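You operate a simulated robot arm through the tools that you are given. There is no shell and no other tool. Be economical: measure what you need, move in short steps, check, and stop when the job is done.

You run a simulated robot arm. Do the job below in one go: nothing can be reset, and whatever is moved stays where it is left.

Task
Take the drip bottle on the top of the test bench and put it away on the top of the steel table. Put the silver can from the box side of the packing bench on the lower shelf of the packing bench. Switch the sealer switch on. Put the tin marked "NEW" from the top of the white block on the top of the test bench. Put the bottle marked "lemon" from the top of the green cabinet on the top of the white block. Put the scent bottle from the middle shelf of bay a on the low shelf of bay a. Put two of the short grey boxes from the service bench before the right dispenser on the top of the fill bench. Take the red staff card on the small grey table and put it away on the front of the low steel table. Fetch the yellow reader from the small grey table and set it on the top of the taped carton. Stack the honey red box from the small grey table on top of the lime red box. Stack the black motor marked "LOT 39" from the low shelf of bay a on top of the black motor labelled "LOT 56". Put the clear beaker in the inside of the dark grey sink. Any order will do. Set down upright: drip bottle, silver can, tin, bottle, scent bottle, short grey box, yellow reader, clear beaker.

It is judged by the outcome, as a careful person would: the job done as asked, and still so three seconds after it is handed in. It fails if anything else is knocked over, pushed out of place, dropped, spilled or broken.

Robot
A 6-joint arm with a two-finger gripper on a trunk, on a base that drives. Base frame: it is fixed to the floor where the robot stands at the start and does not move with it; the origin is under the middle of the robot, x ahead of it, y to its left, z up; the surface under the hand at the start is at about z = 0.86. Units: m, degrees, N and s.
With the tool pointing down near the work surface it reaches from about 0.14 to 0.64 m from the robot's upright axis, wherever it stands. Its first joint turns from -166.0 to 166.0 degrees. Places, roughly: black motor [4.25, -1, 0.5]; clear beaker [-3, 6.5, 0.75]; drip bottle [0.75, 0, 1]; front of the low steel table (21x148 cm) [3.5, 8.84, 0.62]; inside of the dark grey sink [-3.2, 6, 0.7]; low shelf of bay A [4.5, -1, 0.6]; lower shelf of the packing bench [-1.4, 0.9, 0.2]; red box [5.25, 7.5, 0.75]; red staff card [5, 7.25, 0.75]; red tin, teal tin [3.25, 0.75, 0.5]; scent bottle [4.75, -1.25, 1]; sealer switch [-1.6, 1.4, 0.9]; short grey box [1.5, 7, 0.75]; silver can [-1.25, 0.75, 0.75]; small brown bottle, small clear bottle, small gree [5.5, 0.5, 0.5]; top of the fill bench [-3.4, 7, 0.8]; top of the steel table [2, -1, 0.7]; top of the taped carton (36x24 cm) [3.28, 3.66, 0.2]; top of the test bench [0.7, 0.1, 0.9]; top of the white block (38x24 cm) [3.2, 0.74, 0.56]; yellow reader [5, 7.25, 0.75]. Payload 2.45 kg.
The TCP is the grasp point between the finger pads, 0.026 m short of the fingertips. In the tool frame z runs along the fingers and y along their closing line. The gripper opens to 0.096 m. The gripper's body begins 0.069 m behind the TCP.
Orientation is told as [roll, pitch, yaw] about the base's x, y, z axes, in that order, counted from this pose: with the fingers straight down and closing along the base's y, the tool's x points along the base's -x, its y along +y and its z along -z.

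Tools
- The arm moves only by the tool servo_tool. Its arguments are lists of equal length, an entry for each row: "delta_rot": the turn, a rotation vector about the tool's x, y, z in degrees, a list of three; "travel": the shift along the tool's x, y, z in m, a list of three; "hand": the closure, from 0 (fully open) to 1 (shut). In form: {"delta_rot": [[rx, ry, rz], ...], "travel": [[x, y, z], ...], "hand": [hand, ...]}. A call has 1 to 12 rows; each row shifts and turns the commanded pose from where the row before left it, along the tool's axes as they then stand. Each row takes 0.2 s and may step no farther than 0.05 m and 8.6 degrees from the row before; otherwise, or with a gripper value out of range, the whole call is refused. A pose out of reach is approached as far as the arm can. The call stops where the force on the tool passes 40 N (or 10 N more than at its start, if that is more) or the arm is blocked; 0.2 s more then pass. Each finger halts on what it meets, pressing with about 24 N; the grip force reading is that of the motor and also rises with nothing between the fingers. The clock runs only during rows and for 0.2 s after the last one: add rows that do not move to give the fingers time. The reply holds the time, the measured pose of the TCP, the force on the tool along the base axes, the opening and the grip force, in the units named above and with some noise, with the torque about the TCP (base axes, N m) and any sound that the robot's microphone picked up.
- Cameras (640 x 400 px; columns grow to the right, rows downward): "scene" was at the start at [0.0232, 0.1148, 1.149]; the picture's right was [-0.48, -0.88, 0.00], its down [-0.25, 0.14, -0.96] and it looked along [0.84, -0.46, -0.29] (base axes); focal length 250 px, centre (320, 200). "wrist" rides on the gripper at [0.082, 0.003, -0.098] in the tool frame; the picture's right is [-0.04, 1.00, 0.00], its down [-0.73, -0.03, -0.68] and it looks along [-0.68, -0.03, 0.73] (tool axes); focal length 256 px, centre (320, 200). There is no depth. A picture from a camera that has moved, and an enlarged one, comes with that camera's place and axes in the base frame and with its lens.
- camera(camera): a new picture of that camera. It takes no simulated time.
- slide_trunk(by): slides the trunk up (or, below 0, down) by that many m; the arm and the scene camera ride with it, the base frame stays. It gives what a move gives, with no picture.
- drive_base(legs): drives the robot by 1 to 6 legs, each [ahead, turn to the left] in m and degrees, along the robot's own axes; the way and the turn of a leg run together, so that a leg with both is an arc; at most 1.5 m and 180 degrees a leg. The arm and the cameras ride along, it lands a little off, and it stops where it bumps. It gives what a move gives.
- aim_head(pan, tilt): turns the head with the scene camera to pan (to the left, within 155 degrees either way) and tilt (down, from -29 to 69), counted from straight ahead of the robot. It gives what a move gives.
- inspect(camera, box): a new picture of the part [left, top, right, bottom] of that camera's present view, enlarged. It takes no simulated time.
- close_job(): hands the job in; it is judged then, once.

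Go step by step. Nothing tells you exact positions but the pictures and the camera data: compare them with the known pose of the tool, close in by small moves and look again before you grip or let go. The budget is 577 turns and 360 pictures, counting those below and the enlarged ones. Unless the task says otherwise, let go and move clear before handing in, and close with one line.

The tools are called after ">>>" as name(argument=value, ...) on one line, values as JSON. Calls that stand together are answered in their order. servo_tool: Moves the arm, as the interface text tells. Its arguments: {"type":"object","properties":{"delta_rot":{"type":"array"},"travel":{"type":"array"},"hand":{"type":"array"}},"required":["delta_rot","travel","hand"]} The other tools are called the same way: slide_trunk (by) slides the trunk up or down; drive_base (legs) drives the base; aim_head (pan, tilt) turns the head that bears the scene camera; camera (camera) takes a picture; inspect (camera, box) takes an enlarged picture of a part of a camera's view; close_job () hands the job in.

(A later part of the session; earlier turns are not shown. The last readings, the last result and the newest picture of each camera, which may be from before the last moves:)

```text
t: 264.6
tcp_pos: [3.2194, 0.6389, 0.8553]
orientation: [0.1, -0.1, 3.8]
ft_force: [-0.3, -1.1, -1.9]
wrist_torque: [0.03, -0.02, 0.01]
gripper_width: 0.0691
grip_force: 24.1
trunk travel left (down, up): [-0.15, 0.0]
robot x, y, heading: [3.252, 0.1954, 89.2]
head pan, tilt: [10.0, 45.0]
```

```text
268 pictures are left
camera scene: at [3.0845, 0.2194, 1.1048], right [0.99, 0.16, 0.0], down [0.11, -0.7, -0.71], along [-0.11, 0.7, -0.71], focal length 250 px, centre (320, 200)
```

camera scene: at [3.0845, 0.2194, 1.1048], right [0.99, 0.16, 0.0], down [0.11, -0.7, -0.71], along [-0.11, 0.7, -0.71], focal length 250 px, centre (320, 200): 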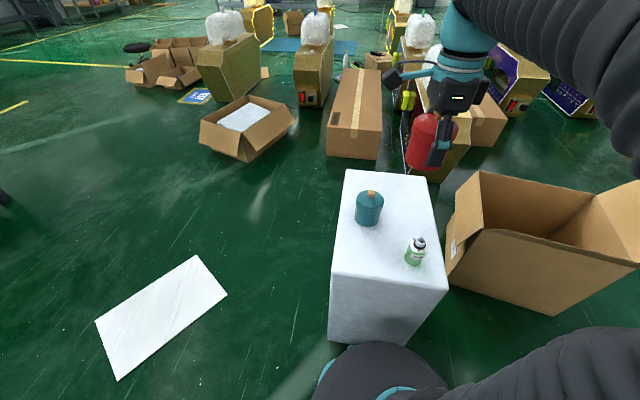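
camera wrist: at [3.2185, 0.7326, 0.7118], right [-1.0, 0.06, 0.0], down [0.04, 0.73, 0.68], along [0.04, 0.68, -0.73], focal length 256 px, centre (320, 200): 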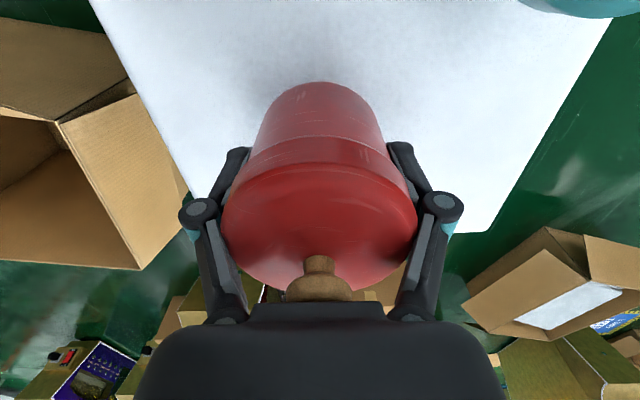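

No label on that side. Turning the other way to see the tin's former west side.

>>> servo_tool(delta_rot=[[0, 0, -8.5], [0, 0, -8.5], [0, 0, -8.5], [0, 0, -8.5], [0, 0, -8.5], [0, 0, -8.5], [0, 0, -8.5], [0, 0, -8.5], [0, 0, -8.5], [0, 0, -8.5], [0, 0, -8.5], [0, 0, -8.5]], travel=[[0, 0, 0], [0, 0, 0], [0, 0, 0], [0, 0, 0], [0, 0, 0], [0, 0, 0], [0, 0, 0], [0, 0, 0], [0, 0, 0], [0, 0, 0], [0, 0, 0], [0, 0, 0]], hand=[0.5, 0.5, 0.5, 0.5, 0.5, 0.5, 0.5, 0.5, 0.5, 0.5, 0.5, 0.5])

>>> servo_tool(delta_rot=[[0, 0, -8.5], [0, 0, -8.5], [0, 0, -8.5], [0, 0, -8.5], [0, 0, -8.5]], travel=[[0, 0, 0], [0, 0, 0], [0, 0, 0], [0, 0, 0], [0, 0, 0]], hand=[0.5, 0.5, 0.5, 0.5, 0.5])

>>> inspect(camera="scene", box=[360, 60, 520, 200])

```text
t: 267.2
tcp_pos: [3.2182, 0.6386, 0.8553]
orientation: [0.0, -0.1, 106.0]
ft_force: [-0.6, -0.4, -1.1]
wrist_torque: [0.03, 0.02, 0.02]
gripper_width: 0.0691
grip_force: 23.5
trunk travel left (down, up): [-0.15, 0.0]
robot x, y, heading: [3.2571, 0.1929, 89.2]
head pan, tilt: [10.0, 45.0]
```

```text
t: 268.4
tcp_pos: [3.218, 0.6398, 0.8552]
orientation: [-0.2, 0.0, 148.7]
ft_force: [0.4, -0.3, -1.5]
wrist_torque: [0.02, 0.0, 0.0]
gripper_width: 0.069
grip_force: 23.8
trunk travel left (down, up): [-0.15, 0.0]
robot x, y, heading: [3.2567, 0.1959, 89.3]
head pan, tilt: [10.0, 45.0]
```

```text
2.86 times, centred on (440, 130) of scene
camera zoom: at [3.0845, 0.2194, 1.1048], right [0.99, 0.16, 0.0], down [0.11, -0.7, -0.71], along [-0.11, 0.7, -0.71], focal length 714 px, centre (-23, 400)
```

zoom: 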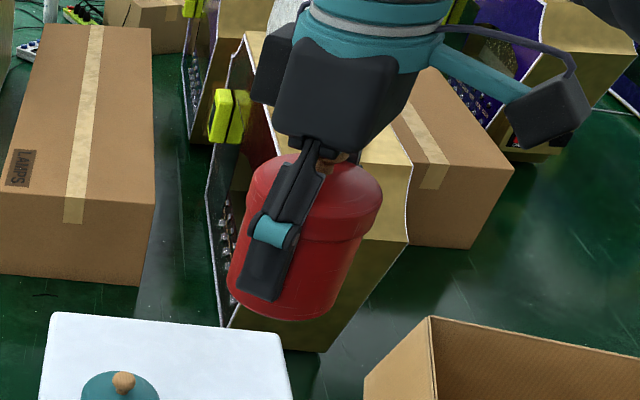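

>>> servo_tool(delta_rot=[[0, 0, -8.5], [0, 0, -8.5], [0, 0, -8.5], [0, 0, -8.5], [0, 0, -8.5], [0, 0, -8.5], [0, 0, -8.5], [0, 0, -8.5]], travel=[[0, 0, 0], [0, 0, 0], [0, 0, 0], [0, 0, 0], [0, 0, 0], [0, 0, 0], [0, 0, 0], [0, 0, 0]], hand=[0.5, 0.5, 0.5, 0.5, 0.5, 0.5, 0.5, 0.5])

>>> inspect(camera="scene", box=[360, 60, 520, 200])

```text
t: 270.2
tcp_pos: [3.218, 0.6391, 0.855]
orientation: [0.0, 0.0, -143.4]
ft_force: [0.7, -0.4, -1.8]
wrist_torque: [0.01, -0.01, -0.01]
gripper_width: 0.0689
grip_force: 23.9
trunk travel left (down, up): [-0.15, 0.0]
robot x, y, heading: [3.253, 0.1949, 89.4]
head pan, tilt: [10.0, 45.0]
```

```text
2.86 times, centred on (440, 130) of scene
camera zoom: at [3.0845, 0.2194, 1.1048], right [0.99, 0.16, 0.0], down [0.11, -0.7, -0.71], along [-0.11, 0.7, -0.71], focal length 714 px, centre (-23, 400)
```

zoom: 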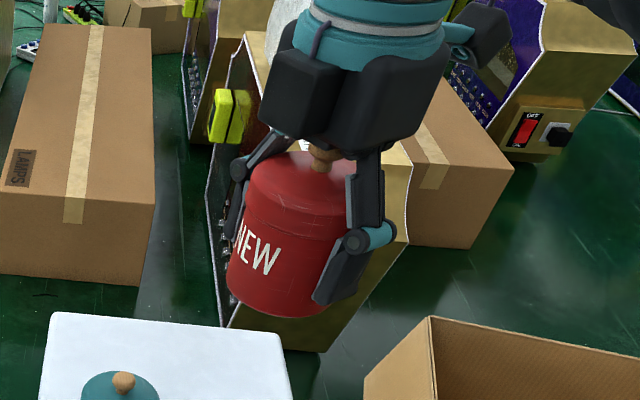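

It's "NEW". I'll turn the hand back, pull in, and drive back round to the front of the test bench.

>>> servo_tool(delta_rot=[[0, 0, 8.5], [0, 0, 8.5], [0, 0, 8.5], [0, 0, 8.5], [0, 0, 8.5], [0, 0, 8.5], [0, 0, 8.5], [0, 0, 8.5], [0, 0, 8.5], [0, 0, 8.5], [0, 0, 8.5], [0, 0, 8.5]], travel=[[0, 0, 0], [0, 0, 0], [0, 0, 0], [0, 0, 0], [0, 0, 0], [0, 0, 0], [0, 0, 0], [0, 0, 0], [0, 0, 0], [0, 0, 0], [0, 0, 0], [0, 0, 0]], hand=[0.5, 0.5, 0.5, 0.5, 0.5, 0.5, 0.5, 0.5, 0.5, 0.5, 0.5, 0.5])

>>> servo_tool(delta_rot=[[0, 0, 8.5], [0, 0, 8.5], [0, 0, 8.5], [0, 0, 0], [0, 0, 0], [0, 0, 0], [0, 0, 0]], travel=[[0, 0, 0], [0, 0, 0], [0, 0, 0], [0.04, 0, -0.03], [0.04, 0, -0.03], [0.03, 0, -0.03], [0, 0, -0.03]], hand=[0.5, 0.5, 0.5, 0.5, 0.5, 0.5, 0.5])

>>> drive_base(legs=[[-0.25, 0], [0, 90.5], [1.5, 0], [0, -80], [1.45, 0], [0, 80]])

```text
t: 272.8
tcp_pos: [3.2183, 0.6402, 0.8547]
orientation: [-0.1, 0.0, 114.2]
ft_force: [0.0, -0.1, -2.2]
wrist_torque: [0.02, 0.02, -0.01]
gripper_width: 0.0689
grip_force: 24.4
trunk travel left (down, up): [-0.15, 0.0]
robot x, y, heading: [3.2524, 0.196, 89.2]
head pan, tilt: [10.0, 45.0]
```

```text
t: 274.4
tcp_pos: [3.2179, 0.5285, 0.9759]
orientation: [-0.1, -0.1, 89.0]
ft_force: [-0.3, 0.9, -1.3]
wrist_torque: [0.0, 0.02, -0.03]
gripper_width: 0.0689
grip_force: 24.1
trunk travel left (down, up): [-0.15, 0.0]
robot x, y, heading: [3.2519, 0.1984, 89.0]
head pan, tilt: [10.0, 45.0]
```

```text
t: 300.9
tcp_pos: [1.1781, 1.3545, 0.9758]
orientation: [-0.1, -0.1, 178.8]
ft_force: [1.0, -0.3, -1.1]
wrist_torque: [-0.03, -0.01, -0.02]
gripper_width: 0.0689
grip_force: 24.1
trunk travel left (down, up): [-0.15, 0.0]
robot x, y, heading: [1.513, 1.3957, 179.0]
head pan, tilt: [10.0, 45.0]
```

>>> drive_base(legs=[[1.0, 0], [0.85, 0], [0, 91], [1.42, 0], [0, 90]])

>>> aim_head(pan=10, tilt=30)

>>> camera(camera="scene")

```text
t: 324.5
tcp_pos: [-0.0335, 0.0501, 0.9748]
orientation: [-0.1, 0.0, -2.1]
ft_force: [-0.5, 0.8, -2.3]
wrist_torque: [-0.02, 0.02, 0.01]
gripper_width: 0.0688
grip_force: 23.6
trunk travel left (down, up): [-0.15, 0.0]
robot x, y, heading: [-0.3684, 0.0151, -1.9]
head pan, tilt: [10.0, 45.0]
```

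```text
t: 325.3
tcp_pos: [-0.0344, 0.0509, 0.9745]
orientation: [-0.1, 0.0, -2.1]
ft_force: [0.0, -0.4, -1.9]
wrist_torque: [-0.03, 0.02, -0.02]
gripper_width: 0.0687
grip_force: 24.0
trunk travel left (down, up): [-0.15, 0.0]
robot x, y, heading: [-0.3709, 0.0219, -1.7]
head pan, tilt: [10.0, 30.0]
```

```text
265 pictures are left
camera scene: at [-0.333, 0.1929, 1.1274], right [0.14, -0.99, 0.0], down [-0.5, -0.07, -0.87], along [0.86, 0.12, -0.5], focal length 250 px, centre (320, 200)
```

scene: 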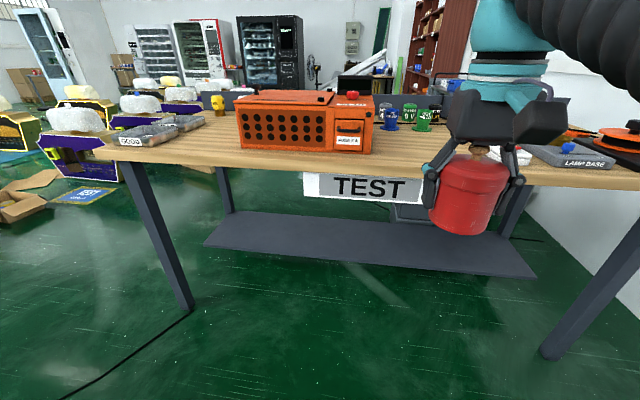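

Driving up to the bench, then I'll set the tin at about (0.57, -0.08) where the bench is free.

>>> drive_base(legs=[[0.42, 0]])

>>> servo_tool(delta_rot=[[0, 0, 0], [0, 0, 0], [0, 0, 0], [0, 0, 0], [0, 0, 0]], travel=[[-0.04, -0.023, 0], [-0.04, -0.023, 0], [-0.04, -0.023, 0], [-0.04, -0.023, 0], [-0.03, -0.02, 0.03]], hand=[0.5, 0.5, 0.5, 0.5, 0.5])

>>> camera(camera="wrist")

>>> camera(camera="scene")

```text
t: 327.9
tcp_pos: [0.3882, 0.0354, 0.9758]
orientation: [-0.1, -0.1, -2.3]
ft_force: [0.2, -0.2, -1.1]
wrist_torque: [0.02, -0.02, -0.01]
gripper_width: 0.0689
grip_force: 23.7
trunk travel left (down, up): [-0.15, 0.0]
robot x, y, heading: [0.0544, 0.0028, -2.0]
head pan, tilt: [10.0, 30.0]
```

```text
t: 329.1
tcp_pos: [0.573, -0.0856, 0.9448]
orientation: [-0.1, -0.2, -2.3]
ft_force: [-0.3, 0.4, -1.1]
wrist_torque: [0.0, -0.03, -0.04]
gripper_width: 0.0685
grip_force: 23.4
trunk travel left (down, up): [-0.15, 0.0]
robot x, y, heading: [0.054, 0.0067, -1.9]
head pan, tilt: [10.0, 30.0]
```

```text
264 pictures are left
camera wrist: at [0.4909, -0.0791, 1.0427], right [0.08, 1.0, 0.0], down [0.73, -0.06, 0.68], along [0.68, -0.06, -0.73], focal length 256 px, centre (320, 200)
```

wrist: 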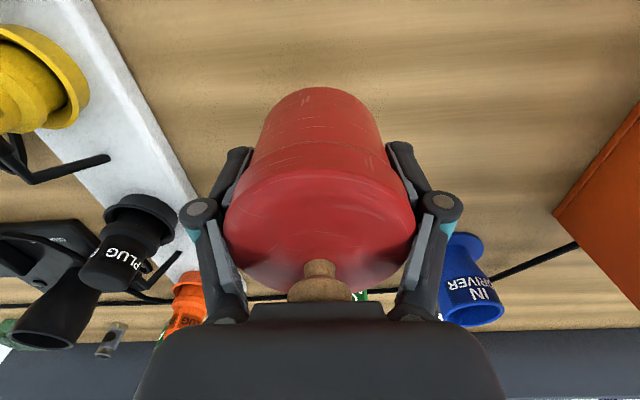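

```text
263 pictures are left
camera scene: at [0.0889, 0.1792, 1.1275], right [0.14, -0.99, 0.0], down [-0.49, -0.07, -0.87], along [0.86, 0.12, -0.5], focal length 250 px, centre (320, 200)
```

scene: 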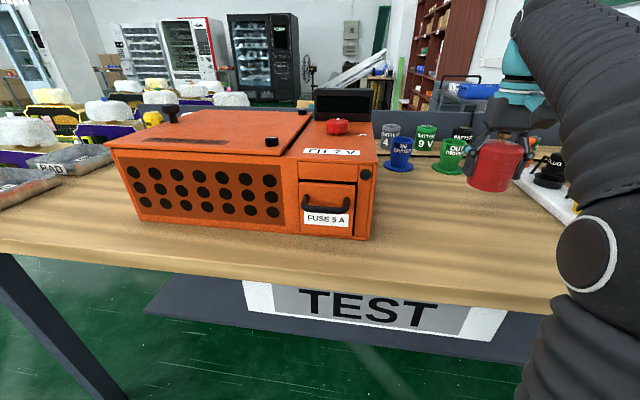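

Clear below. Lowering to contact.

>>> servo_tool(delta_rot=[[0, 0, 0], [0, 0, 0], [0, 0, 0], [0, 0, 0], [0, 0, 0], [0, 0, 0], [0, 0, 0]], travel=[[0, 0.005, 0.02], [0, 0, 0.01], [0, 0, 0.004], [0, 0, 0.004], [0, 0, 0.003], [0, 0, 0.003], [0, 0, 0]], hand=[0.5, 0.5, 0.5, 0.5, 0.5, 0.5, 0.5])

```text
t: 330.7
tcp_pos: [0.574, -0.0792, 0.9001]
orientation: [-0.2, 0.0, -2.3]
ft_force: [-0.7, 0.1, -1.7]
wrist_torque: [0.0, -0.02, 0.03]
gripper_width: 0.0688
grip_force: 24.0
trunk travel left (down, up): [-0.15, 0.0]
robot x, y, heading: [0.0538, 0.0022, -2.1]
head pan, tilt: [10.0, 30.0]
```

>>> servo_tool(delta_rot=[[0, 0, 0], [0, 0, 0], [0, 0, 0], [0, 0, 0], [0, 0, 0]], travel=[[0, 0, 0.003], [0, 0, 0.003], [0, 0, 0.003], [0, 0, 0.003], [0, 0, 0]], hand=[0.5, 0.5, 0.5, 0.5, 0.5])

>>> inspect(camera="scene", box=[420, 80, 580, 230])

```text
t: 331.5
tcp_pos: [0.5733, -0.0789, 0.8985]
orientation: [-0.3, -0.7, -2.2]
ft_force: [-2.6, -0.8, 16.6]
wrist_torque: [0.26, 0.45, 0.03]
gripper_width: 0.0691
grip_force: 24.7
trunk travel left (down, up): [-0.15, 0.0]
robot x, y, heading: [0.0544, 0.0014, -1.9]
head pan, tilt: [10.0, 30.0]
stopped in row 4: the force on the tool passed its limit at 44 N (the readings are from after the stop); the commanded pose is now the measured one
```

```text
2.67 times, centred on (500, 155) of scene
camera zoom: at [0.0886, 0.1792, 1.1274], right [0.14, -0.99, 0.0], down [-0.49, -0.07, -0.87], along [0.86, 0.12, -0.5], focal length 667 px, centre (-160, 320)
```

zoom: 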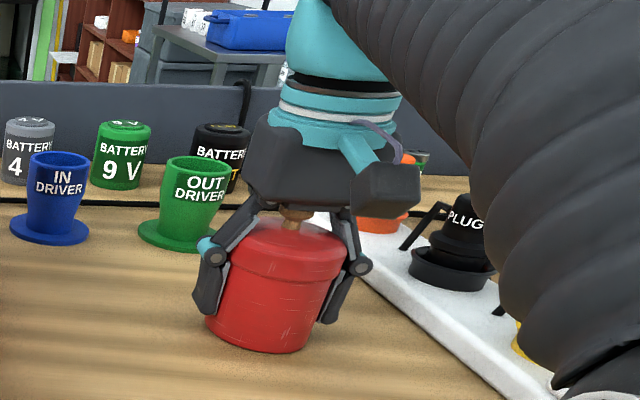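

>>> servo_tool(delta_rot=[[0, 0, 0], [0, 0, 0], [0, 0, 0], [0, 0, 0], [0, 0, 0], [0, 0, 0], [0, 0, 0], [0, 0, 0]], travel=[[0, 0, -0.002], [0, 0, 0], [0, 0, 0], [0, 0, -0.03], [0, 0, -0.04], [0, 0, -0.03], [0.04, 0, 0], [0.04, 0, 0]], hand=[0.3, 0.1, 0, 0, 0, 0, 0, 0])

>>> camera(camera="scene")

```text
t: 333.3
tcp_pos: [0.4922, -0.0758, 0.9911]
orientation: [-0.2, -0.5, -2.3]
ft_force: [0.7, 0.7, -0.8]
wrist_torque: [0.02, 0.1, 0.02]
gripper_width: 0.0961
grip_force: 0.1
out of reach, approached as far as the arm can: row 6
trunk travel left (down, up): [-0.15, 0.0]
robot x, y, heading: [0.052, 0.007, -2.3]
head pan, tilt: [10.0, 30.0]
```

```text
261 pictures are left
camera scene: at [0.0899, 0.179, 1.1275], right [0.14, -0.99, 0.0], down [-0.5, -0.07, -0.87], along [0.86, 0.12, -0.5], focal length 250 px, centre (320, 200)
```

scene: 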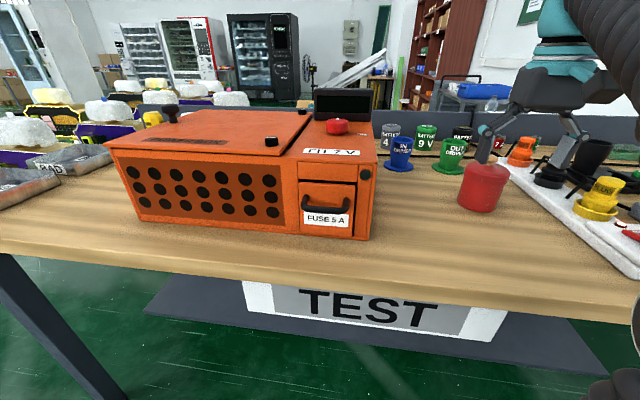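

The tin is placed. Now backing off and turning round to the packing bench.

>>> servo_tool(delta_rot=[[0, 0, 0], [0, 0, 0], [0, 0, 0], [0, 0, 0]], travel=[[0.045, 0, 0], [0.045, 0, 0], [0.045, 0, 0], [0.04, 0, 0]], hand=[0, 0, 0, 0])

>>> drive_base(legs=[[-0.35, 0], [0, 92], [0.6, 0], [0, 90]])

>>> aim_head(pan=0, tilt=30)

>>> camera(camera="scene")

>>> aim_head(pan=-40, tilt=30)

>>> camera(camera="scene")

```text
t: 334.3
tcp_pos: [0.3166, -0.0685, 0.9892]
orientation: [0.0, -0.6, -2.3]
ft_force: [-0.2, -0.5, -0.7]
wrist_torque: [0.0, 0.04, 0.02]
gripper_width: 0.0959
grip_force: 0.1
trunk travel left (down, up): [-0.15, 0.0]
robot x, y, heading: [0.0541, 0.0053, -2.0]
head pan, tilt: [10.0, 30.0]
```

```text
t: 347.3
tcp_pos: [-0.565, 0.6856, 0.991]
orientation: [-0.2, -0.5, 179.7]
ft_force: [-0.1, 0.2, 0.0]
wrist_torque: [-0.03, 0.0, 0.02]
gripper_width: 0.0959
grip_force: 0.2
trunk travel left (down, up): [-0.15, 0.0]
robot x, y, heading: [-0.2993, 0.6232, -180.0]
head pan, tilt: [10.0, 30.0]
```

```text
t: 348.1
tcp_pos: [-0.5668, 0.6853, 0.9908]
orientation: [-0.2, -0.6, 179.7]
ft_force: [0.3, -0.8, -0.1]
wrist_torque: [-0.02, 0.0, 0.01]
gripper_width: 0.0962
grip_force: 0.1
trunk travel left (down, up): [-0.15, 0.0]
robot x, y, heading: [-0.303, 0.6202, -180.1]
head pan, tilt: [0.0, 30.0]
```

```text
260 pictures are left
camera scene: at [-0.3287, 0.4667, 1.1275], right [0.0, 1.0, 0.0], down [0.5, 0.0, -0.87], along [-0.87, 0.0, -0.5], focal length 250 px, centre (320, 200)
```

scene: 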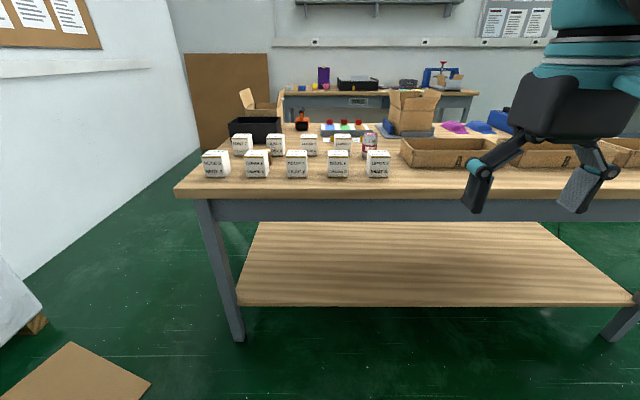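

```text
t: 349.1
tcp_pos: [-0.5653, 0.6857, 0.99]
orientation: [-0.1, -0.7, 179.8]
ft_force: [0.6, 0.8, 0.1]
wrist_torque: [0.01, -0.02, -0.03]
gripper_width: 0.0959
grip_force: 0.1
trunk travel left (down, up): [-0.15, 0.0]
robot x, y, heading: [-0.3004, 0.6224, -180.0]
head pan, tilt: [-40.0, 30.0]
```

```text
259 pictures are left
camera scene: at [-0.3076, 0.5249, 1.1275], right [0.64, 0.77, 0.0], down [0.38, -0.32, -0.87], along [-0.66, 0.56, -0.5], focal length 250 px, centre (320, 200)
```

scene: 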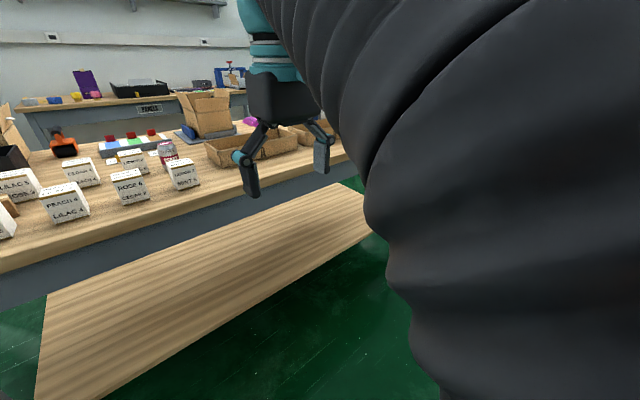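

>>> inspect(camera="scene", box=[0, 60, 300, 240])

>>> aim_head(pan=20, tilt=25)

>>> inspect(camera="scene", box=[250, 60, 640, 240])

```text
2.13 times, centred on (150, 150) of scene
camera zoom: at [-0.3076, 0.5249, 1.1275], right [0.64, 0.77, 0.0], down [0.38, -0.32, -0.87], along [-0.66, 0.56, -0.5], focal length 533 px, centre (683, 307)
```

zoom: 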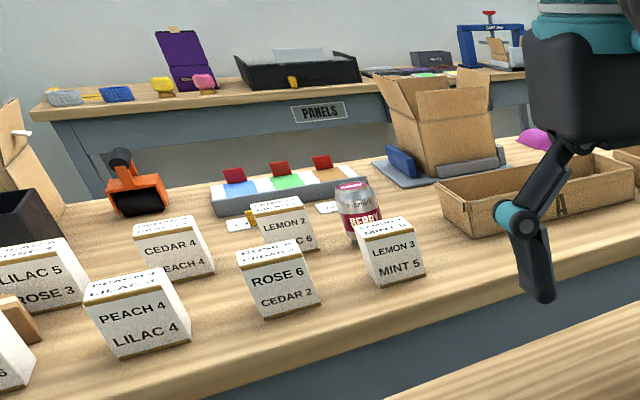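

```text
t: 350.4
tcp_pos: [-0.5661, 0.6856, 0.9908]
orientation: [-0.2, -0.7, 179.7]
ft_force: [-0.3, -0.1, 0.1]
wrist_torque: [-0.04, -0.02, -0.02]
gripper_width: 0.0957
grip_force: 0.0
trunk travel left (down, up): [-0.15, 0.0]
robot x, y, heading: [-0.2963, 0.6244, -180.4]
head pan, tilt: [20.0, 25.0]
```

```text
1.64 times, centred on (445, 150) of scene
camera zoom: at [-0.3248, 0.4353, 1.1354], right [-0.34, 0.94, 0.0], down [0.4, 0.14, -0.91], along [-0.85, -0.31, -0.42], focal length 410 px, centre (115, 282)
```

zoom: 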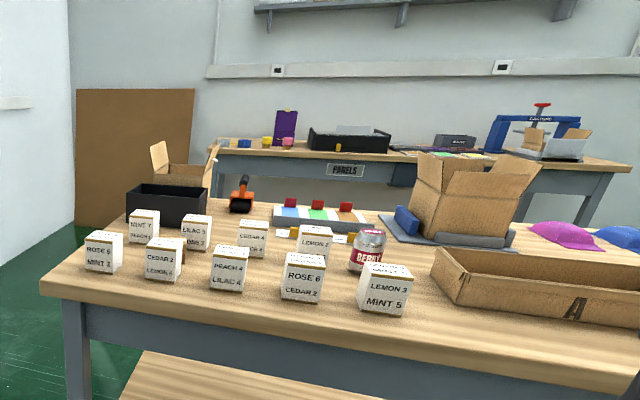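

The silver can (BERRY) stands behind the white boxes at about (-1.05, 0.61), with a box close on its left, so I'll close the fingers along x instead. First, drive a little closer and view from above.

>>> drive_base(legs=[[0.17, 0]])

>>> servo_tool(delta_rot=[[0, 0, 0], [0, 0, 0], [0, 0, 0]], travel=[[-0.04, 0.025, 0], [-0.04, 0.025, 0], [-0.02, 0.02, 0]], hand=[0, 0, 0])

>>> camera(camera="wrist")

```text
t: 351.9
tcp_pos: [-0.7362, 0.6856, 0.9906]
orientation: [-0.2, -0.6, 179.7]
ft_force: [0.4, 0.3, 0.2]
wrist_torque: [0.0, -0.01, -0.03]
gripper_width: 0.096
grip_force: 0.1
trunk travel left (down, up): [-0.15, 0.0]
robot x, y, heading: [-0.47, 0.622, -179.9]
head pan, tilt: [20.0, 25.0]
```

```text
t: 352.7
tcp_pos: [-0.8357, 0.6152, 0.9899]
orientation: [-0.2, -0.6, 179.8]
ft_force: [0.6, -0.1, 0.7]
wrist_torque: [-0.02, 0.06, 0.04]
gripper_width: 0.0961
grip_force: 0.2
trunk travel left (down, up): [-0.15, 0.0]
robot x, y, heading: [-0.4701, 0.6223, -180.2]
head pan, tilt: [20.0, 25.0]
```

```text
256 pictures are left
camera wrist: at [-0.7529, 0.6111, 1.0865], right [-0.05, -1.0, 0.0], down [-0.73, 0.03, 0.69], along [-0.69, 0.03, -0.73], focal length 256 px, centre (320, 200)
```

wrist: 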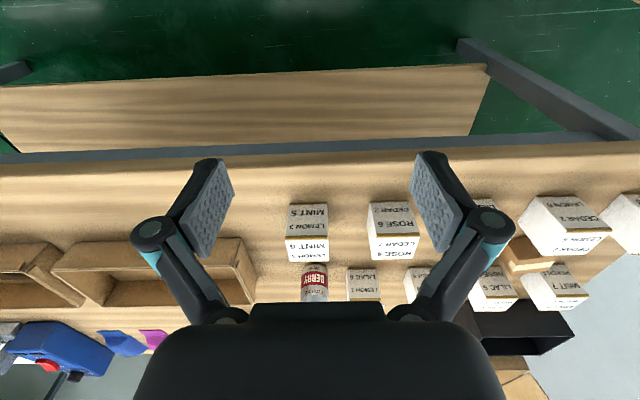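

The bench top seems to be at z≈0.83 with its edge near x=-0.93, and the can near (-1.16, 0.63). I'll drive 0.12 m closer and look again.

>>> drive_base(legs=[[0.12, 0]])

>>> servo_tool(delta_rot=[[0, 0, 0], [0, 0, 0]], travel=[[-0.03, -0.01, 0], [-0.03, 0, 0]], hand=[0, 0])

>>> camera(camera="wrist")

>>> camera(camera="scene")

```text
t: 353.9
tcp_pos: [-0.9583, 0.6158, 0.9908]
orientation: [-0.2, -0.7, 179.8]
ft_force: [-0.1, -0.3, 0.2]
wrist_torque: [-0.05, -0.03, -0.01]
gripper_width: 0.0959
grip_force: 0.1
trunk travel left (down, up): [-0.15, 0.0]
robot x, y, heading: [-0.5901, 0.6229, -180.0]
head pan, tilt: [20.0, 25.0]
```

```text
t: 354.5
tcp_pos: [-1.0172, 0.6255, 0.9908]
orientation: [-0.2, -0.6, 179.8]
ft_force: [1.1, -0.3, 0.1]
wrist_torque: [-0.01, 0.07, -0.01]
gripper_width: 0.096
grip_force: 0.0
trunk travel left (down, up): [-0.15, 0.0]
robot x, y, heading: [-0.5868, 0.6214, -180.1]
head pan, tilt: [20.0, 25.0]
```

```text
255 pictures are left
camera wrist: at [-0.9338, 0.6215, 1.0872], right [-0.04, -1.0, 0.0], down [-0.73, 0.03, 0.69], along [-0.69, 0.03, -0.73], focal length 256 px, centre (320, 200)
```

wrist: 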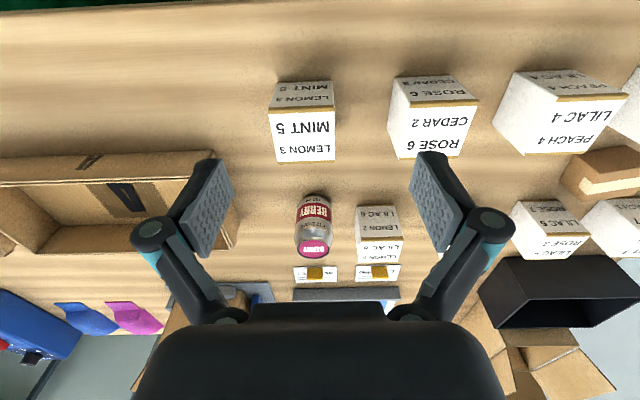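

```text
254 pictures are left
camera scene: at [-0.6169, 0.4351, 1.1354], right [-0.34, 0.94, 0.0], down [0.4, 0.15, -0.91], along [-0.85, -0.31, -0.42], focal length 250 px, centre (320, 200)
```

scene: 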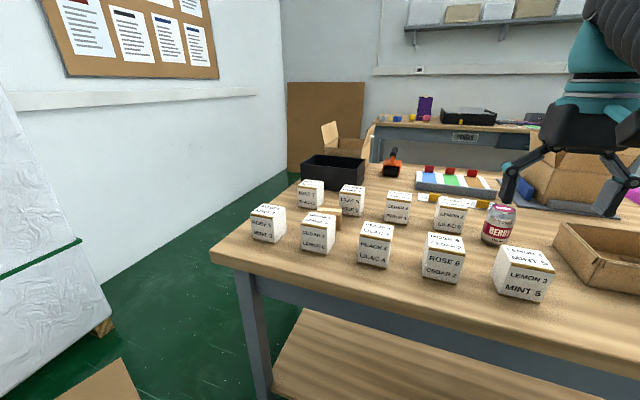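

The can is at about (-1.195, 0.64), 5 cm across, with a box 3 cm to its south. I'll turn the hand 90° so the fingers close along x (free in front and behind).

>>> servo_tool(delta_rot=[[0, 0, -8.5], [0, 0, -8.5], [0, 0, -8.5], [0, 0, -8.5], [0, 0, -8.5], [0, 0, -8.5], [0, 0, -8.5], [0, 0, -8.5], [0, 0, -8.5], [0, 0, -8.5], [0, 0, -5]], travel=[[0, 0, 0], [0, 0, 0], [0, 0, 0], [0, 0, 0], [0, 0, 0], [0, 0, 0], [0, 0, 0], [0, 0, 0], [0, 0, 0], [0, 0, 0], [0, 0, 0]], hand=[0, 0, 0, 0, 0, 0, 0, 0, 0, 0, 0])

>>> camera(camera="wrist")

```text
t: 356.9
tcp_pos: [-1.0188, 0.6254, 0.9902]
orientation: [-0.6, 0.2, -90.2]
ft_force: [0.3, 0.3, -0.3]
wrist_torque: [-0.02, 0.02, -0.07]
gripper_width: 0.096
grip_force: 0.0
trunk travel left (down, up): [-0.15, 0.0]
robot x, y, heading: [-0.5908, 0.6183, -179.9]
head pan, tilt: [20.0, 25.0]
```

```text
253 pictures are left
camera wrist: at [-1.0129, 0.7066, 1.0881], right [1.0, -0.04, -0.01], down [-0.02, -0.74, 0.68], along [-0.04, -0.68, -0.74], focal length 256 px, centre (320, 200)
```

wrist: 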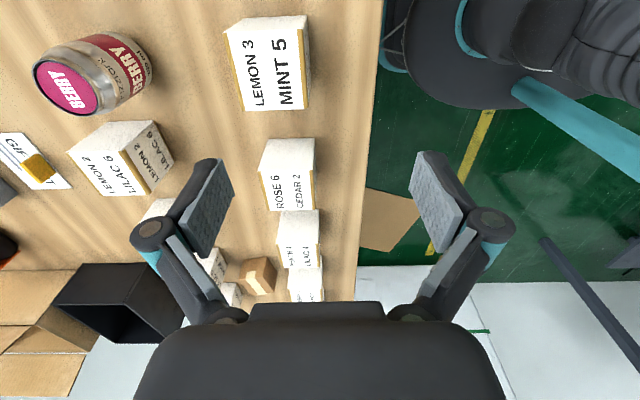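

>>> servo_tool(delta_rot=[[0, 0, 0], [0, 0, 0], [0, 0, 0], [0, 0, 0], [0, 0, 0]], travel=[[0.005, -0.045, 0], [0.005, -0.045, 0], [0.005, -0.044, 0], [0.004, -0.044, 0], [0, 0, 0.035]], hand=[0, 0, 0, 0, 0])

>>> camera(camera="wrist")

```text
t: 358.1
tcp_pos: [-1.1825, 0.6444, 0.9296]
orientation: [-0.7, 0.2, -90.1]
ft_force: [0.8, -0.5, 0.0]
wrist_torque: [-0.02, 0.02, 0.03]
gripper_width: 0.0959
grip_force: 0.0
out of reach, approached as far as the arm can: row 3, 4
trunk travel left (down, up): [-0.15, 0.0]
robot x, y, heading: [-0.59, 0.6242, -180.0]
head pan, tilt: [20.0, 25.0]
```

```text
252 pictures are left
camera wrist: at [-1.1766, 0.7262, 1.0267], right [1.0, -0.04, -0.01], down [-0.03, -0.74, 0.68], along [-0.04, -0.68, -0.74], focal length 256 px, centre (320, 200)
```

wrist: 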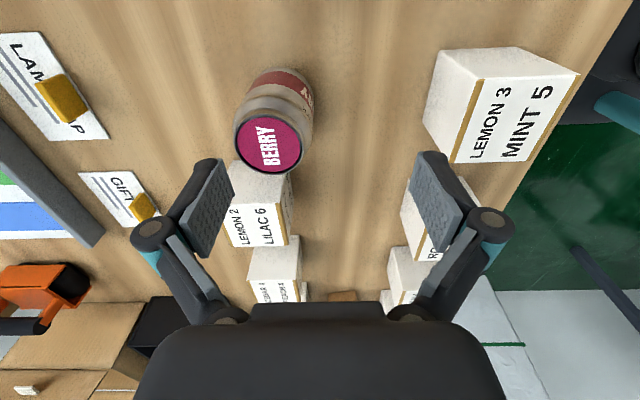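

The can is at about (-1.209, 0.648). I'll nudge the base 3 cm closer and check alignment.

>>> drive_base(legs=[[0.03, 0]])

>>> camera(camera="wrist")

```text
t: 358.9
tcp_pos: [-1.2119, 0.6455, 0.9304]
orientation: [-0.6, 0.3, -90.3]
ft_force: [0.6, -0.2, -0.9]
wrist_torque: [-0.01, 0.0, 0.01]
gripper_width: 0.0962
grip_force: 0.0
trunk travel left (down, up): [-0.15, 0.0]
robot x, y, heading: [-0.6178, 0.6226, -179.8]
head pan, tilt: [20.0, 25.0]
```

```text
251 pictures are left
camera wrist: at [-1.2065, 0.7261, 1.0269], right [1.0, -0.04, -0.01], down [-0.03, -0.74, 0.68], along [-0.04, -0.68, -0.74], focal length 256 px, centre (320, 200)
```

wrist: 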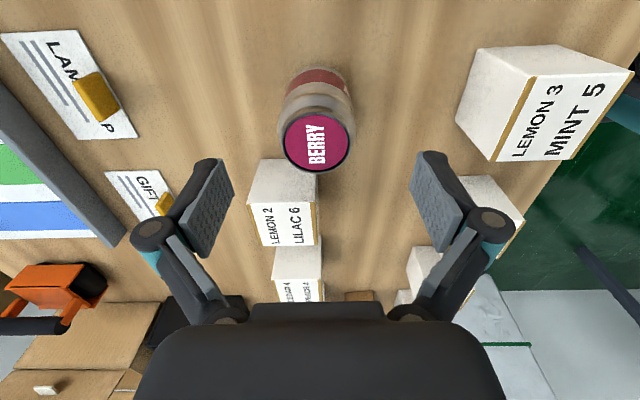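

Aligned. Descending and gripping.

>>> servo_tool(delta_rot=[[0, 0, 0], [0, 0, 0], [0, 0, 0], [0, 0, 0], [0, 0, 0], [0, 0, 0]], travel=[[0.002, 0, 0.03], [0, 0, 0.032], [0, 0, 0], [0, 0, 0], [0, 0, 0], [0, 0, 0]], hand=[0, 0, 0.25, 0.45, 0.65, 0.75])

>>> camera(camera="wrist")

```text
t: 360.4
tcp_pos: [-1.2117, 0.6459, 0.8672]
orientation: [-0.6, 0.2, -90.3]
ft_force: [-0.1, 0.2, 1.4]
wrist_torque: [-0.01, 0.04, -0.01]
gripper_width: 0.0523
grip_force: 24.0
trunk travel left (down, up): [-0.15, 0.0]
robot x, y, heading: [-0.6234, 0.6238, -180.1]
head pan, tilt: [20.0, 25.0]
```

```text
250 pictures are left
camera wrist: at [-1.2062, 0.728, 0.9647], right [1.0, -0.04, -0.01], down [-0.03, -0.74, 0.68], along [-0.04, -0.68, -0.74], focal length 256 px, centre (320, 200)
```

wrist: 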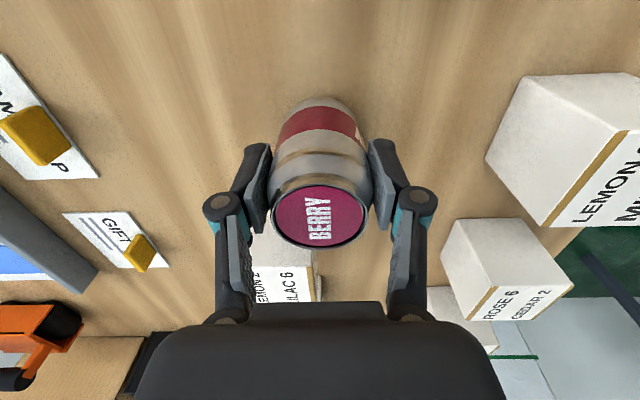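

Gripped. Lifting, moving to the free front spot, and turning the hand back; I'll set the can down at about (-0.99, 0.745) to regrip it at an angle suitable for the lower shelf.

>>> servo_tool(delta_rot=[[0, 0, 0], [0, 0, 0], [0, 0, 0], [0, 0, 0], [0, 0, 0], [0, 0, 0], [0, 0, 0], [0, 0, 0], [0, 0, 0]], travel=[[0, 0, -0.03], [0, 0, -0.03], [0.02, 0.03, -0.03], [0.03, 0.035, 0], [0.03, 0.035, 0], [0.02, 0.035, 0], [0, 0.04, 0], [0, 0.03, 0], [0, 0.015, 0]], hand=[0.75, 0.75, 0.75, 0.75, 0.75, 0.75, 0.75, 0.75, 0.75])

>>> servo_tool(delta_rot=[[0, 0, 8.5], [0, 0, 8.5], [0, 0, 8.5], [0, 0, 8.5], [0, 0, 8.5], [0, 0, 8.5], [0, 0, 8.5], [0, 0, 8.5], [0, 0, 8.5], [0, 0, 8.5], [0, 0, 5]], travel=[[0, 0, 0], [0, 0, 0], [0, 0, 0], [0, 0, 0], [0, 0, 0], [0, 0, 0], [0, 0, 0], [0, 0, 0], [0, 0, 0], [0, 0, 0], [0, 0, 0]], hand=[0.75, 0.75, 0.75, 0.75, 0.75, 0.75, 0.75, 0.75, 0.75, 0.75, 0.75])

>>> camera(camera="wrist")

>>> camera(camera="scene")

```text
t: 362.4
tcp_pos: [-0.9911, 0.7458, 0.9546]
orientation: [-0.6, 0.2, -90.4]
ft_force: [0.6, -0.5, -1.3]
wrist_torque: [0.0, -0.01, 0.01]
gripper_width: 0.0522
grip_force: 23.7
trunk travel left (down, up): [-0.15, 0.0]
robot x, y, heading: [-0.6226, 0.6237, -180.0]
head pan, tilt: [20.0, 25.0]
```

```text
t: 364.8
tcp_pos: [-0.9907, 0.7469, 0.9553]
orientation: [-0.2, -0.5, 179.6]
ft_force: [-0.3, 0.5, -1.7]
wrist_torque: [-0.02, -0.01, 0.0]
gripper_width: 0.0522
grip_force: 24.0
trunk travel left (down, up): [-0.15, 0.0]
robot x, y, heading: [-0.6204, 0.6241, -179.9]
head pan, tilt: [20.0, 25.0]
```

```text
249 pictures are left
camera wrist: at [-0.9078, 0.7418, 1.052], right [-0.05, -1.0, 0.0], down [-0.73, 0.03, 0.69], along [-0.69, 0.03, -0.73], focal length 256 px, centre (320, 200)
```

wrist: 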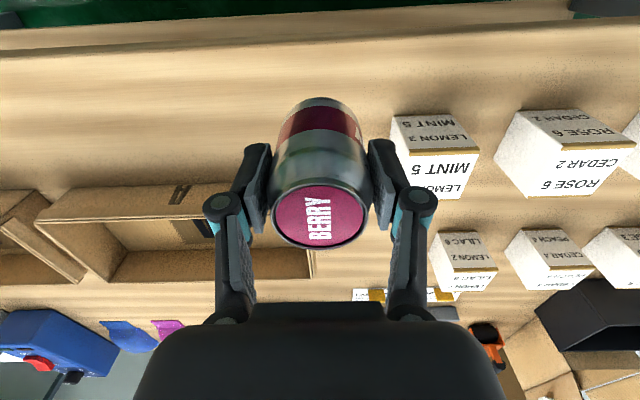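

```text
248 pictures are left
camera scene: at [-0.6475, 0.4352, 1.1354], right [-0.34, 0.94, 0.0], down [0.4, 0.14, -0.91], along [-0.85, -0.31, -0.42], focal length 250 px, centre (320, 200)
```

scene: 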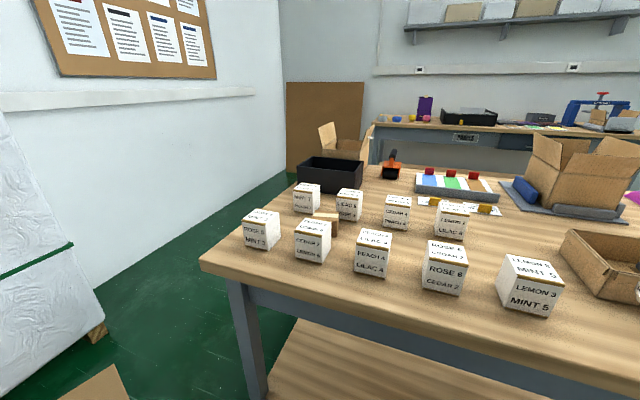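

The bench edge is near x=-0.957, so I'll set it at about (-1.015, 0.765), clear of box and tray.

>>> servo_tool(delta_rot=[[0, 0, 0], [0, 0, 0], [0, 0, 0], [0, 0, 0], [0, 0, 0], [0, 0, 0], [0, 0, 0]], travel=[[-0.024, -0.018, 0], [0, 0, 0.04], [0, 0, 0.035], [0, 0, 0.006], [0, 0, 0.003], [0, 0, 0.002], [0, 0, 0]], hand=[0.75, 0.75, 0.75, 0.75, 0.75, 0.75, 0.75])

>>> camera(camera="wrist")

```text
t: 366.4
tcp_pos: [-1.0165, 0.7647, 0.8706]
orientation: [-0.2, -0.7, 179.7]
ft_force: [-0.1, -0.2, -1.1]
wrist_torque: [0.02, 0.01, 0.0]
gripper_width: 0.0522
grip_force: 24.0
trunk travel left (down, up): [-0.15, 0.0]
robot x, y, heading: [-0.6196, 0.618, -179.8]
head pan, tilt: [20.0, 25.0]
```

```text
247 pictures are left
camera wrist: at [-0.9328, 0.7602, 0.9662], right [-0.04, -1.0, 0.0], down [-0.73, 0.03, 0.69], along [-0.69, 0.03, -0.73], focal length 256 px, centre (320, 200)
```

wrist: 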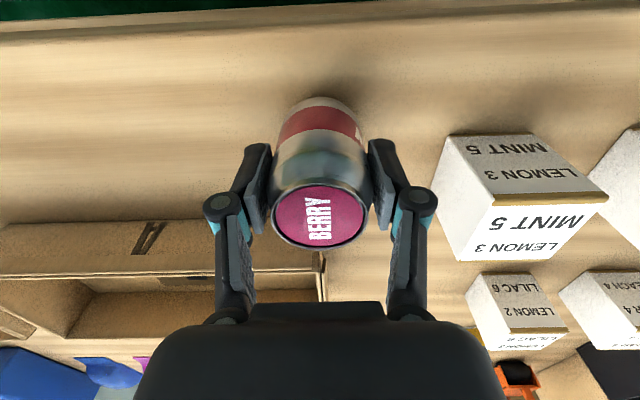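

>>> servo_tool(delta_rot=[[0, 0, 0], [0, 0, 0], [0, 0, 0], [0, 0, 0]], travel=[[0, 0, 0.003], [0, 0, 0.002], [0, 0, 0.002], [0, 0, 0]], hand=[0.75, 0.75, 0.75, 0.75])

```text
t: 367.4
tcp_pos: [-1.0168, 0.7639, 0.8629]
orientation: [-0.2, -0.6, 179.8]
ft_force: [-2.1, -0.4, 15.5]
wrist_torque: [0.0, 0.17, 0.02]
gripper_width: 0.0522
grip_force: 23.6
trunk travel left (down, up): [-0.15, 0.0]
robot x, y, heading: [-0.6193, 0.6207, -180.2]
head pan, tilt: [20.0, 25.0]
```

Set down. Releasing, lifting, backing the base 0.2 m, and pitching the hand 45° forward for the regrip.

>>> servo_tool(delta_rot=[[0, 0, 0], [0, 0, 0], [0, 0, 0], [0, 0, 0], [0, 0, 0], [0, 0, 0]], travel=[[0, 0, -0.002], [0, 0, 0], [0, 0, 0], [0, 0, -0.035], [0, 0, -0.04], [0, 0, -0.03]], hand=[0.5, 0.25, 0, 0, 0, 0])

>>> drive_base(legs=[[-0.2, 0]])

>>> servo_tool(delta_rot=[[0, -7.5, 0], [0, -7.5, 0], [0, -7.5, 0], [0, -7.5, 0], [0, -7.5, 0], [0, -7.5, 0]], travel=[[-0.02, 0, 0], [-0.02, 0, 0], [0, 0, 0], [0, 0, 0], [0, 0, 0], [0, 0, 0]], hand=[0, 0, 0, 0, 0, 0])

>>> camera(camera="wrist")

```text
t: 368.8
tcp_pos: [-1.0142, 0.7631, 0.9707]
orientation: [-0.2, -0.7, 179.7]
ft_force: [0.0, 0.4, -0.7]
wrist_torque: [-0.04, 0.0, -0.01]
gripper_width: 0.0956
grip_force: 0.2
trunk travel left (down, up): [-0.15, 0.0]
robot x, y, heading: [-0.6264, 0.6238, -180.0]
head pan, tilt: [20.0, 25.0]
```

```text
t: 370.3
tcp_pos: [-0.815, 0.7642, 0.9699]
orientation: [-0.2, -0.6, 179.7]
ft_force: [0.2, -0.5, -0.7]
wrist_torque: [0.02, 0.04, 0.0]
gripper_width: 0.0959
grip_force: 0.1
trunk travel left (down, up): [-0.15, 0.0]
robot x, y, heading: [-0.4223, 0.6187, 179.9]
head pan, tilt: [20.0, 25.0]
```

```text
t: 371.7
tcp_pos: [-0.8558, 0.7649, 0.9735]
orientation: [-0.3, -45.7, 179.8]
ft_force: [-0.5, -0.7, -0.3]
wrist_torque: [-0.01, 0.02, 0.03]
gripper_width: 0.096
grip_force: 0.0
trunk travel left (down, up): [-0.15, 0.0]
robot x, y, heading: [-0.4235, 0.6193, 180.0]
head pan, tilt: [20.0, 25.0]
```

```text
246 pictures are left
camera wrist: at [-0.7271, 0.761, 0.9827], right [-0.03, -1.0, 0.03], down [-0.03, 0.03, 1.0], along [-1.0, 0.03, -0.03], focal length 256 px, centre (320, 200)
```

wrist: 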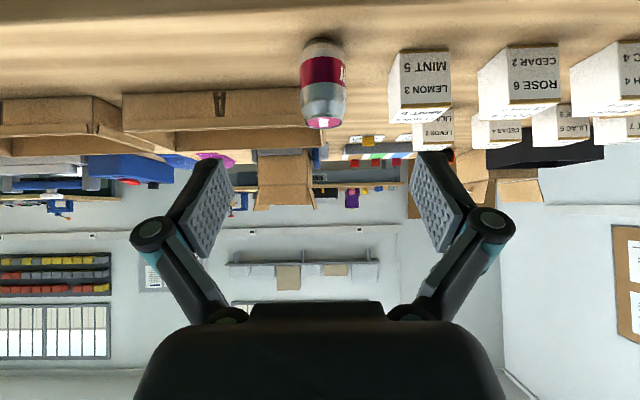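

Approaching the can at 45°, stopping just before closing to check.

>>> servo_tool(delta_rot=[[0, 0, 0], [0, 0, 0], [0, 0, 0], [0, 0, 0]], travel=[[-0.019, 0, 0.031], [-0.019, 0, 0.031], [0, 0, 0.045], [0, 0, 0.045]], hand=[0, 0, 0, 0])

>>> camera(camera="wrist")

>>> aim_head(pan=5, tilt=35)

>>> camera(camera="scene")

```text
t: 372.7
tcp_pos: [-0.9895, 0.7653, 0.8942]
orientation: [-0.2, -45.6, 179.8]
ft_force: [-0.1, -0.2, 0.8]
wrist_torque: [0.02, -0.03, -0.01]
gripper_width: 0.0959
grip_force: 0.0
trunk travel left (down, up): [-0.15, 0.0]
robot x, y, heading: [-0.4239, 0.6202, 179.9]
head pan, tilt: [20.0, 25.0]
```

```text
245 pictures are left
camera wrist: at [-0.8614, 0.761, 0.9038], right [-0.03, -1.0, 0.03], down [-0.03, 0.03, 1.0], along [-1.0, 0.03, -0.03], focal length 256 px, centre (320, 200)
```

wrist: 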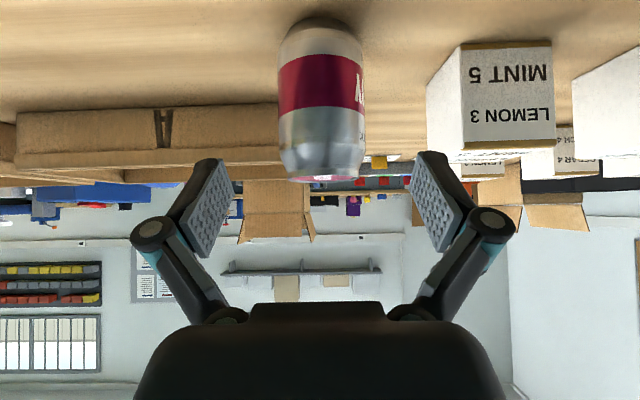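

```text
t: 373.5
tcp_pos: [-0.989, 0.7656, 0.8947]
orientation: [-0.3, -45.6, 179.9]
ft_force: [-0.4, 0.2, 0.5]
wrist_torque: [-0.02, -0.01, 0.01]
gripper_width: 0.096
grip_force: 0.0
trunk travel left (down, up): [-0.15, 0.0]
robot x, y, heading: [-0.4239, 0.6189, 180.1]
head pan, tilt: [5.0, 35.0]
```

```text
244 pictures are left
camera scene: at [-0.4493, 0.459, 1.1197], right [-0.09, 1.0, 0.0], down [0.57, 0.05, -0.82], along [-0.82, -0.07, -0.57], focal length 250 px, centre (320, 200)
```

scene: 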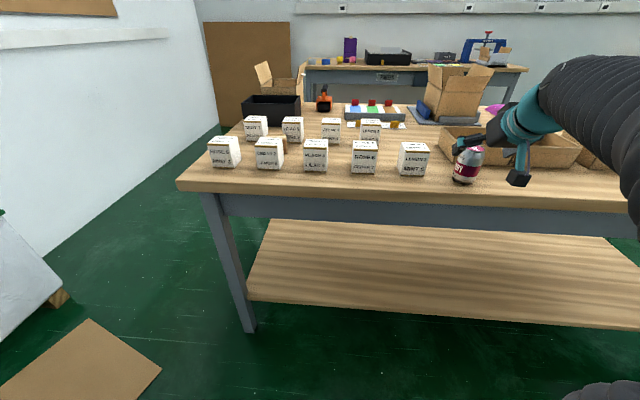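

>>> servo_tool(delta_rot=[[0, 0, 0], [0, 0, 0], [0, 0, 0], [0, 0, 0], [0, 0, 0]], travel=[[0, 0, 0.037], [0, 0, 0], [0, 0, 0], [0, 0, 0], [0, 0, 0]], hand=[0, 0.25, 0.45, 0.65, 0.75])

>>> servo_tool(delta_rot=[[0, 0, 0], [0, 0, 0]], travel=[[-0.015, 0, -0.015], [-0.015, 0, -0.015]], hand=[0.75, 0.75])

>>> camera(camera="wrist")

```text
t: 374.7
tcp_pos: [-1.0156, 0.7658, 0.8696]
orientation: [-0.2, -45.6, 179.8]
ft_force: [-0.3, -1.4, 1.6]
wrist_torque: [-0.04, 0.1, -0.01]
gripper_width: 0.0518
grip_force: 24.2
trunk travel left (down, up): [-0.15, 0.0]
robot x, y, heading: [-0.4227, 0.6196, 179.9]
head pan, tilt: [5.0, 35.0]
```

```text
t: 375.3
tcp_pos: [-1.0149, 0.7664, 0.9114]
orientation: [-0.2, -45.6, 179.8]
ft_force: [0.5, -0.2, -2.0]
wrist_torque: [-0.01, -0.04, -0.02]
gripper_width: 0.0517
grip_force: 24.0
trunk travel left (down, up): [-0.15, 0.0]
robot x, y, heading: [-0.4276, 0.6221, 179.7]
head pan, tilt: [5.0, 35.0]
```

```text
243 pictures are left
camera wrist: at [-0.8877, 0.7619, 0.9203], right [-0.03, -1.0, 0.03], down [-0.03, 0.03, 1.0], along [-1.0, 0.03, -0.03], focal length 256 px, centre (320, 200)
```

wrist: 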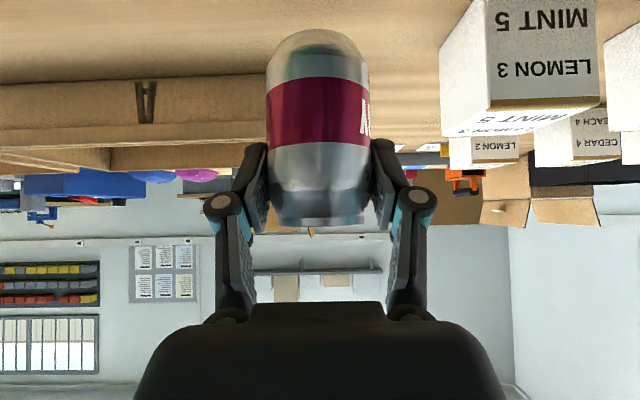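

Held upright. I'll back away from the bench, lower the trunk and bring the can down in free space to lower-shelf height.

>>> drive_base(legs=[[-0.3, 0]])

>>> slide_trunk(by=-0.15)

>>> servo_tool(delta_rot=[[0, 0, 0], [0, 0, 0], [0, 0, 0], [0, 0, 0], [0, 0, 0], [0, 0, 0], [0, 0, 0], [0, 0, 0]], travel=[[0.03, 0, 0.03], [0.03, 0, 0.03], [0.03, 0, 0.03], [0.03, 0, 0.03], [0.03, 0, 0.03], [0.03, 0, 0.03], [0.03, 0, 0.03], [0.03, 0, 0.03]], hand=[0.75, 0.75, 0.75, 0.75, 0.75, 0.75, 0.75, 0.75])

>>> camera(camera="scene")

```text
t: 377.4
tcp_pos: [-0.7114, 0.7664, 0.9099]
orientation: [-0.2, -45.6, 179.9]
ft_force: [0.0, 0.4, -1.3]
wrist_torque: [0.02, -0.01, -0.01]
gripper_width: 0.0518
grip_force: 24.0
trunk travel left (down, up): [-0.15, 0.0]
robot x, y, heading: [-0.1225, 0.6198, -180.0]
head pan, tilt: [5.0, 35.0]
```

```text
t: 379.1
tcp_pos: [-0.7111, 0.765, 0.7607]
orientation: [-0.3, -45.5, 180.0]
ft_force: [0.4, -0.3, -2.3]
wrist_torque: [-0.03, -0.04, 0.01]
gripper_width: 0.0517
grip_force: 23.8
trunk travel left (down, up): [0.0, 0.15]
robot x, y, heading: [-0.1186, 0.6242, -179.9]
head pan, tilt: [5.0, 35.0]
```

```text
t: 380.9
tcp_pos: [-0.7163, 0.7653, 0.4185]
orientation: [-0.3, -45.5, 179.9]
ft_force: [0.3, 1.5, -0.9]
wrist_torque: [-0.01, 0.0, -0.02]
gripper_width: 0.0518
grip_force: 23.9
trunk travel left (down, up): [0.0, 0.15]
robot x, y, heading: [-0.1204, 0.6212, -179.9]
head pan, tilt: [5.0, 35.0]
```

```text
242 pictures are left
camera scene: at [-0.1448, 0.4592, 0.9697], right [-0.09, 1.0, 0.0], down [0.57, 0.05, -0.82], along [-0.82, -0.07, -0.57], focal length 250 px, centre (320, 200)
```

scene: 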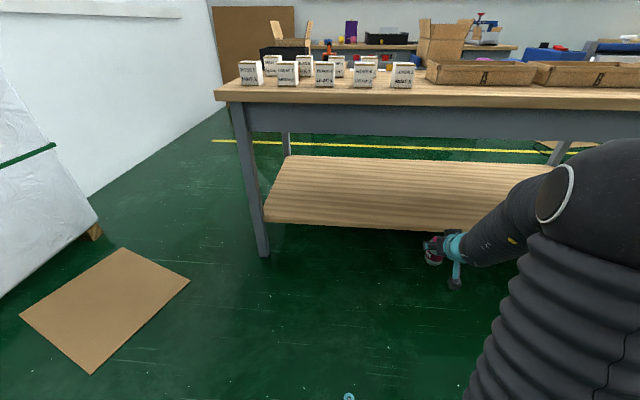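

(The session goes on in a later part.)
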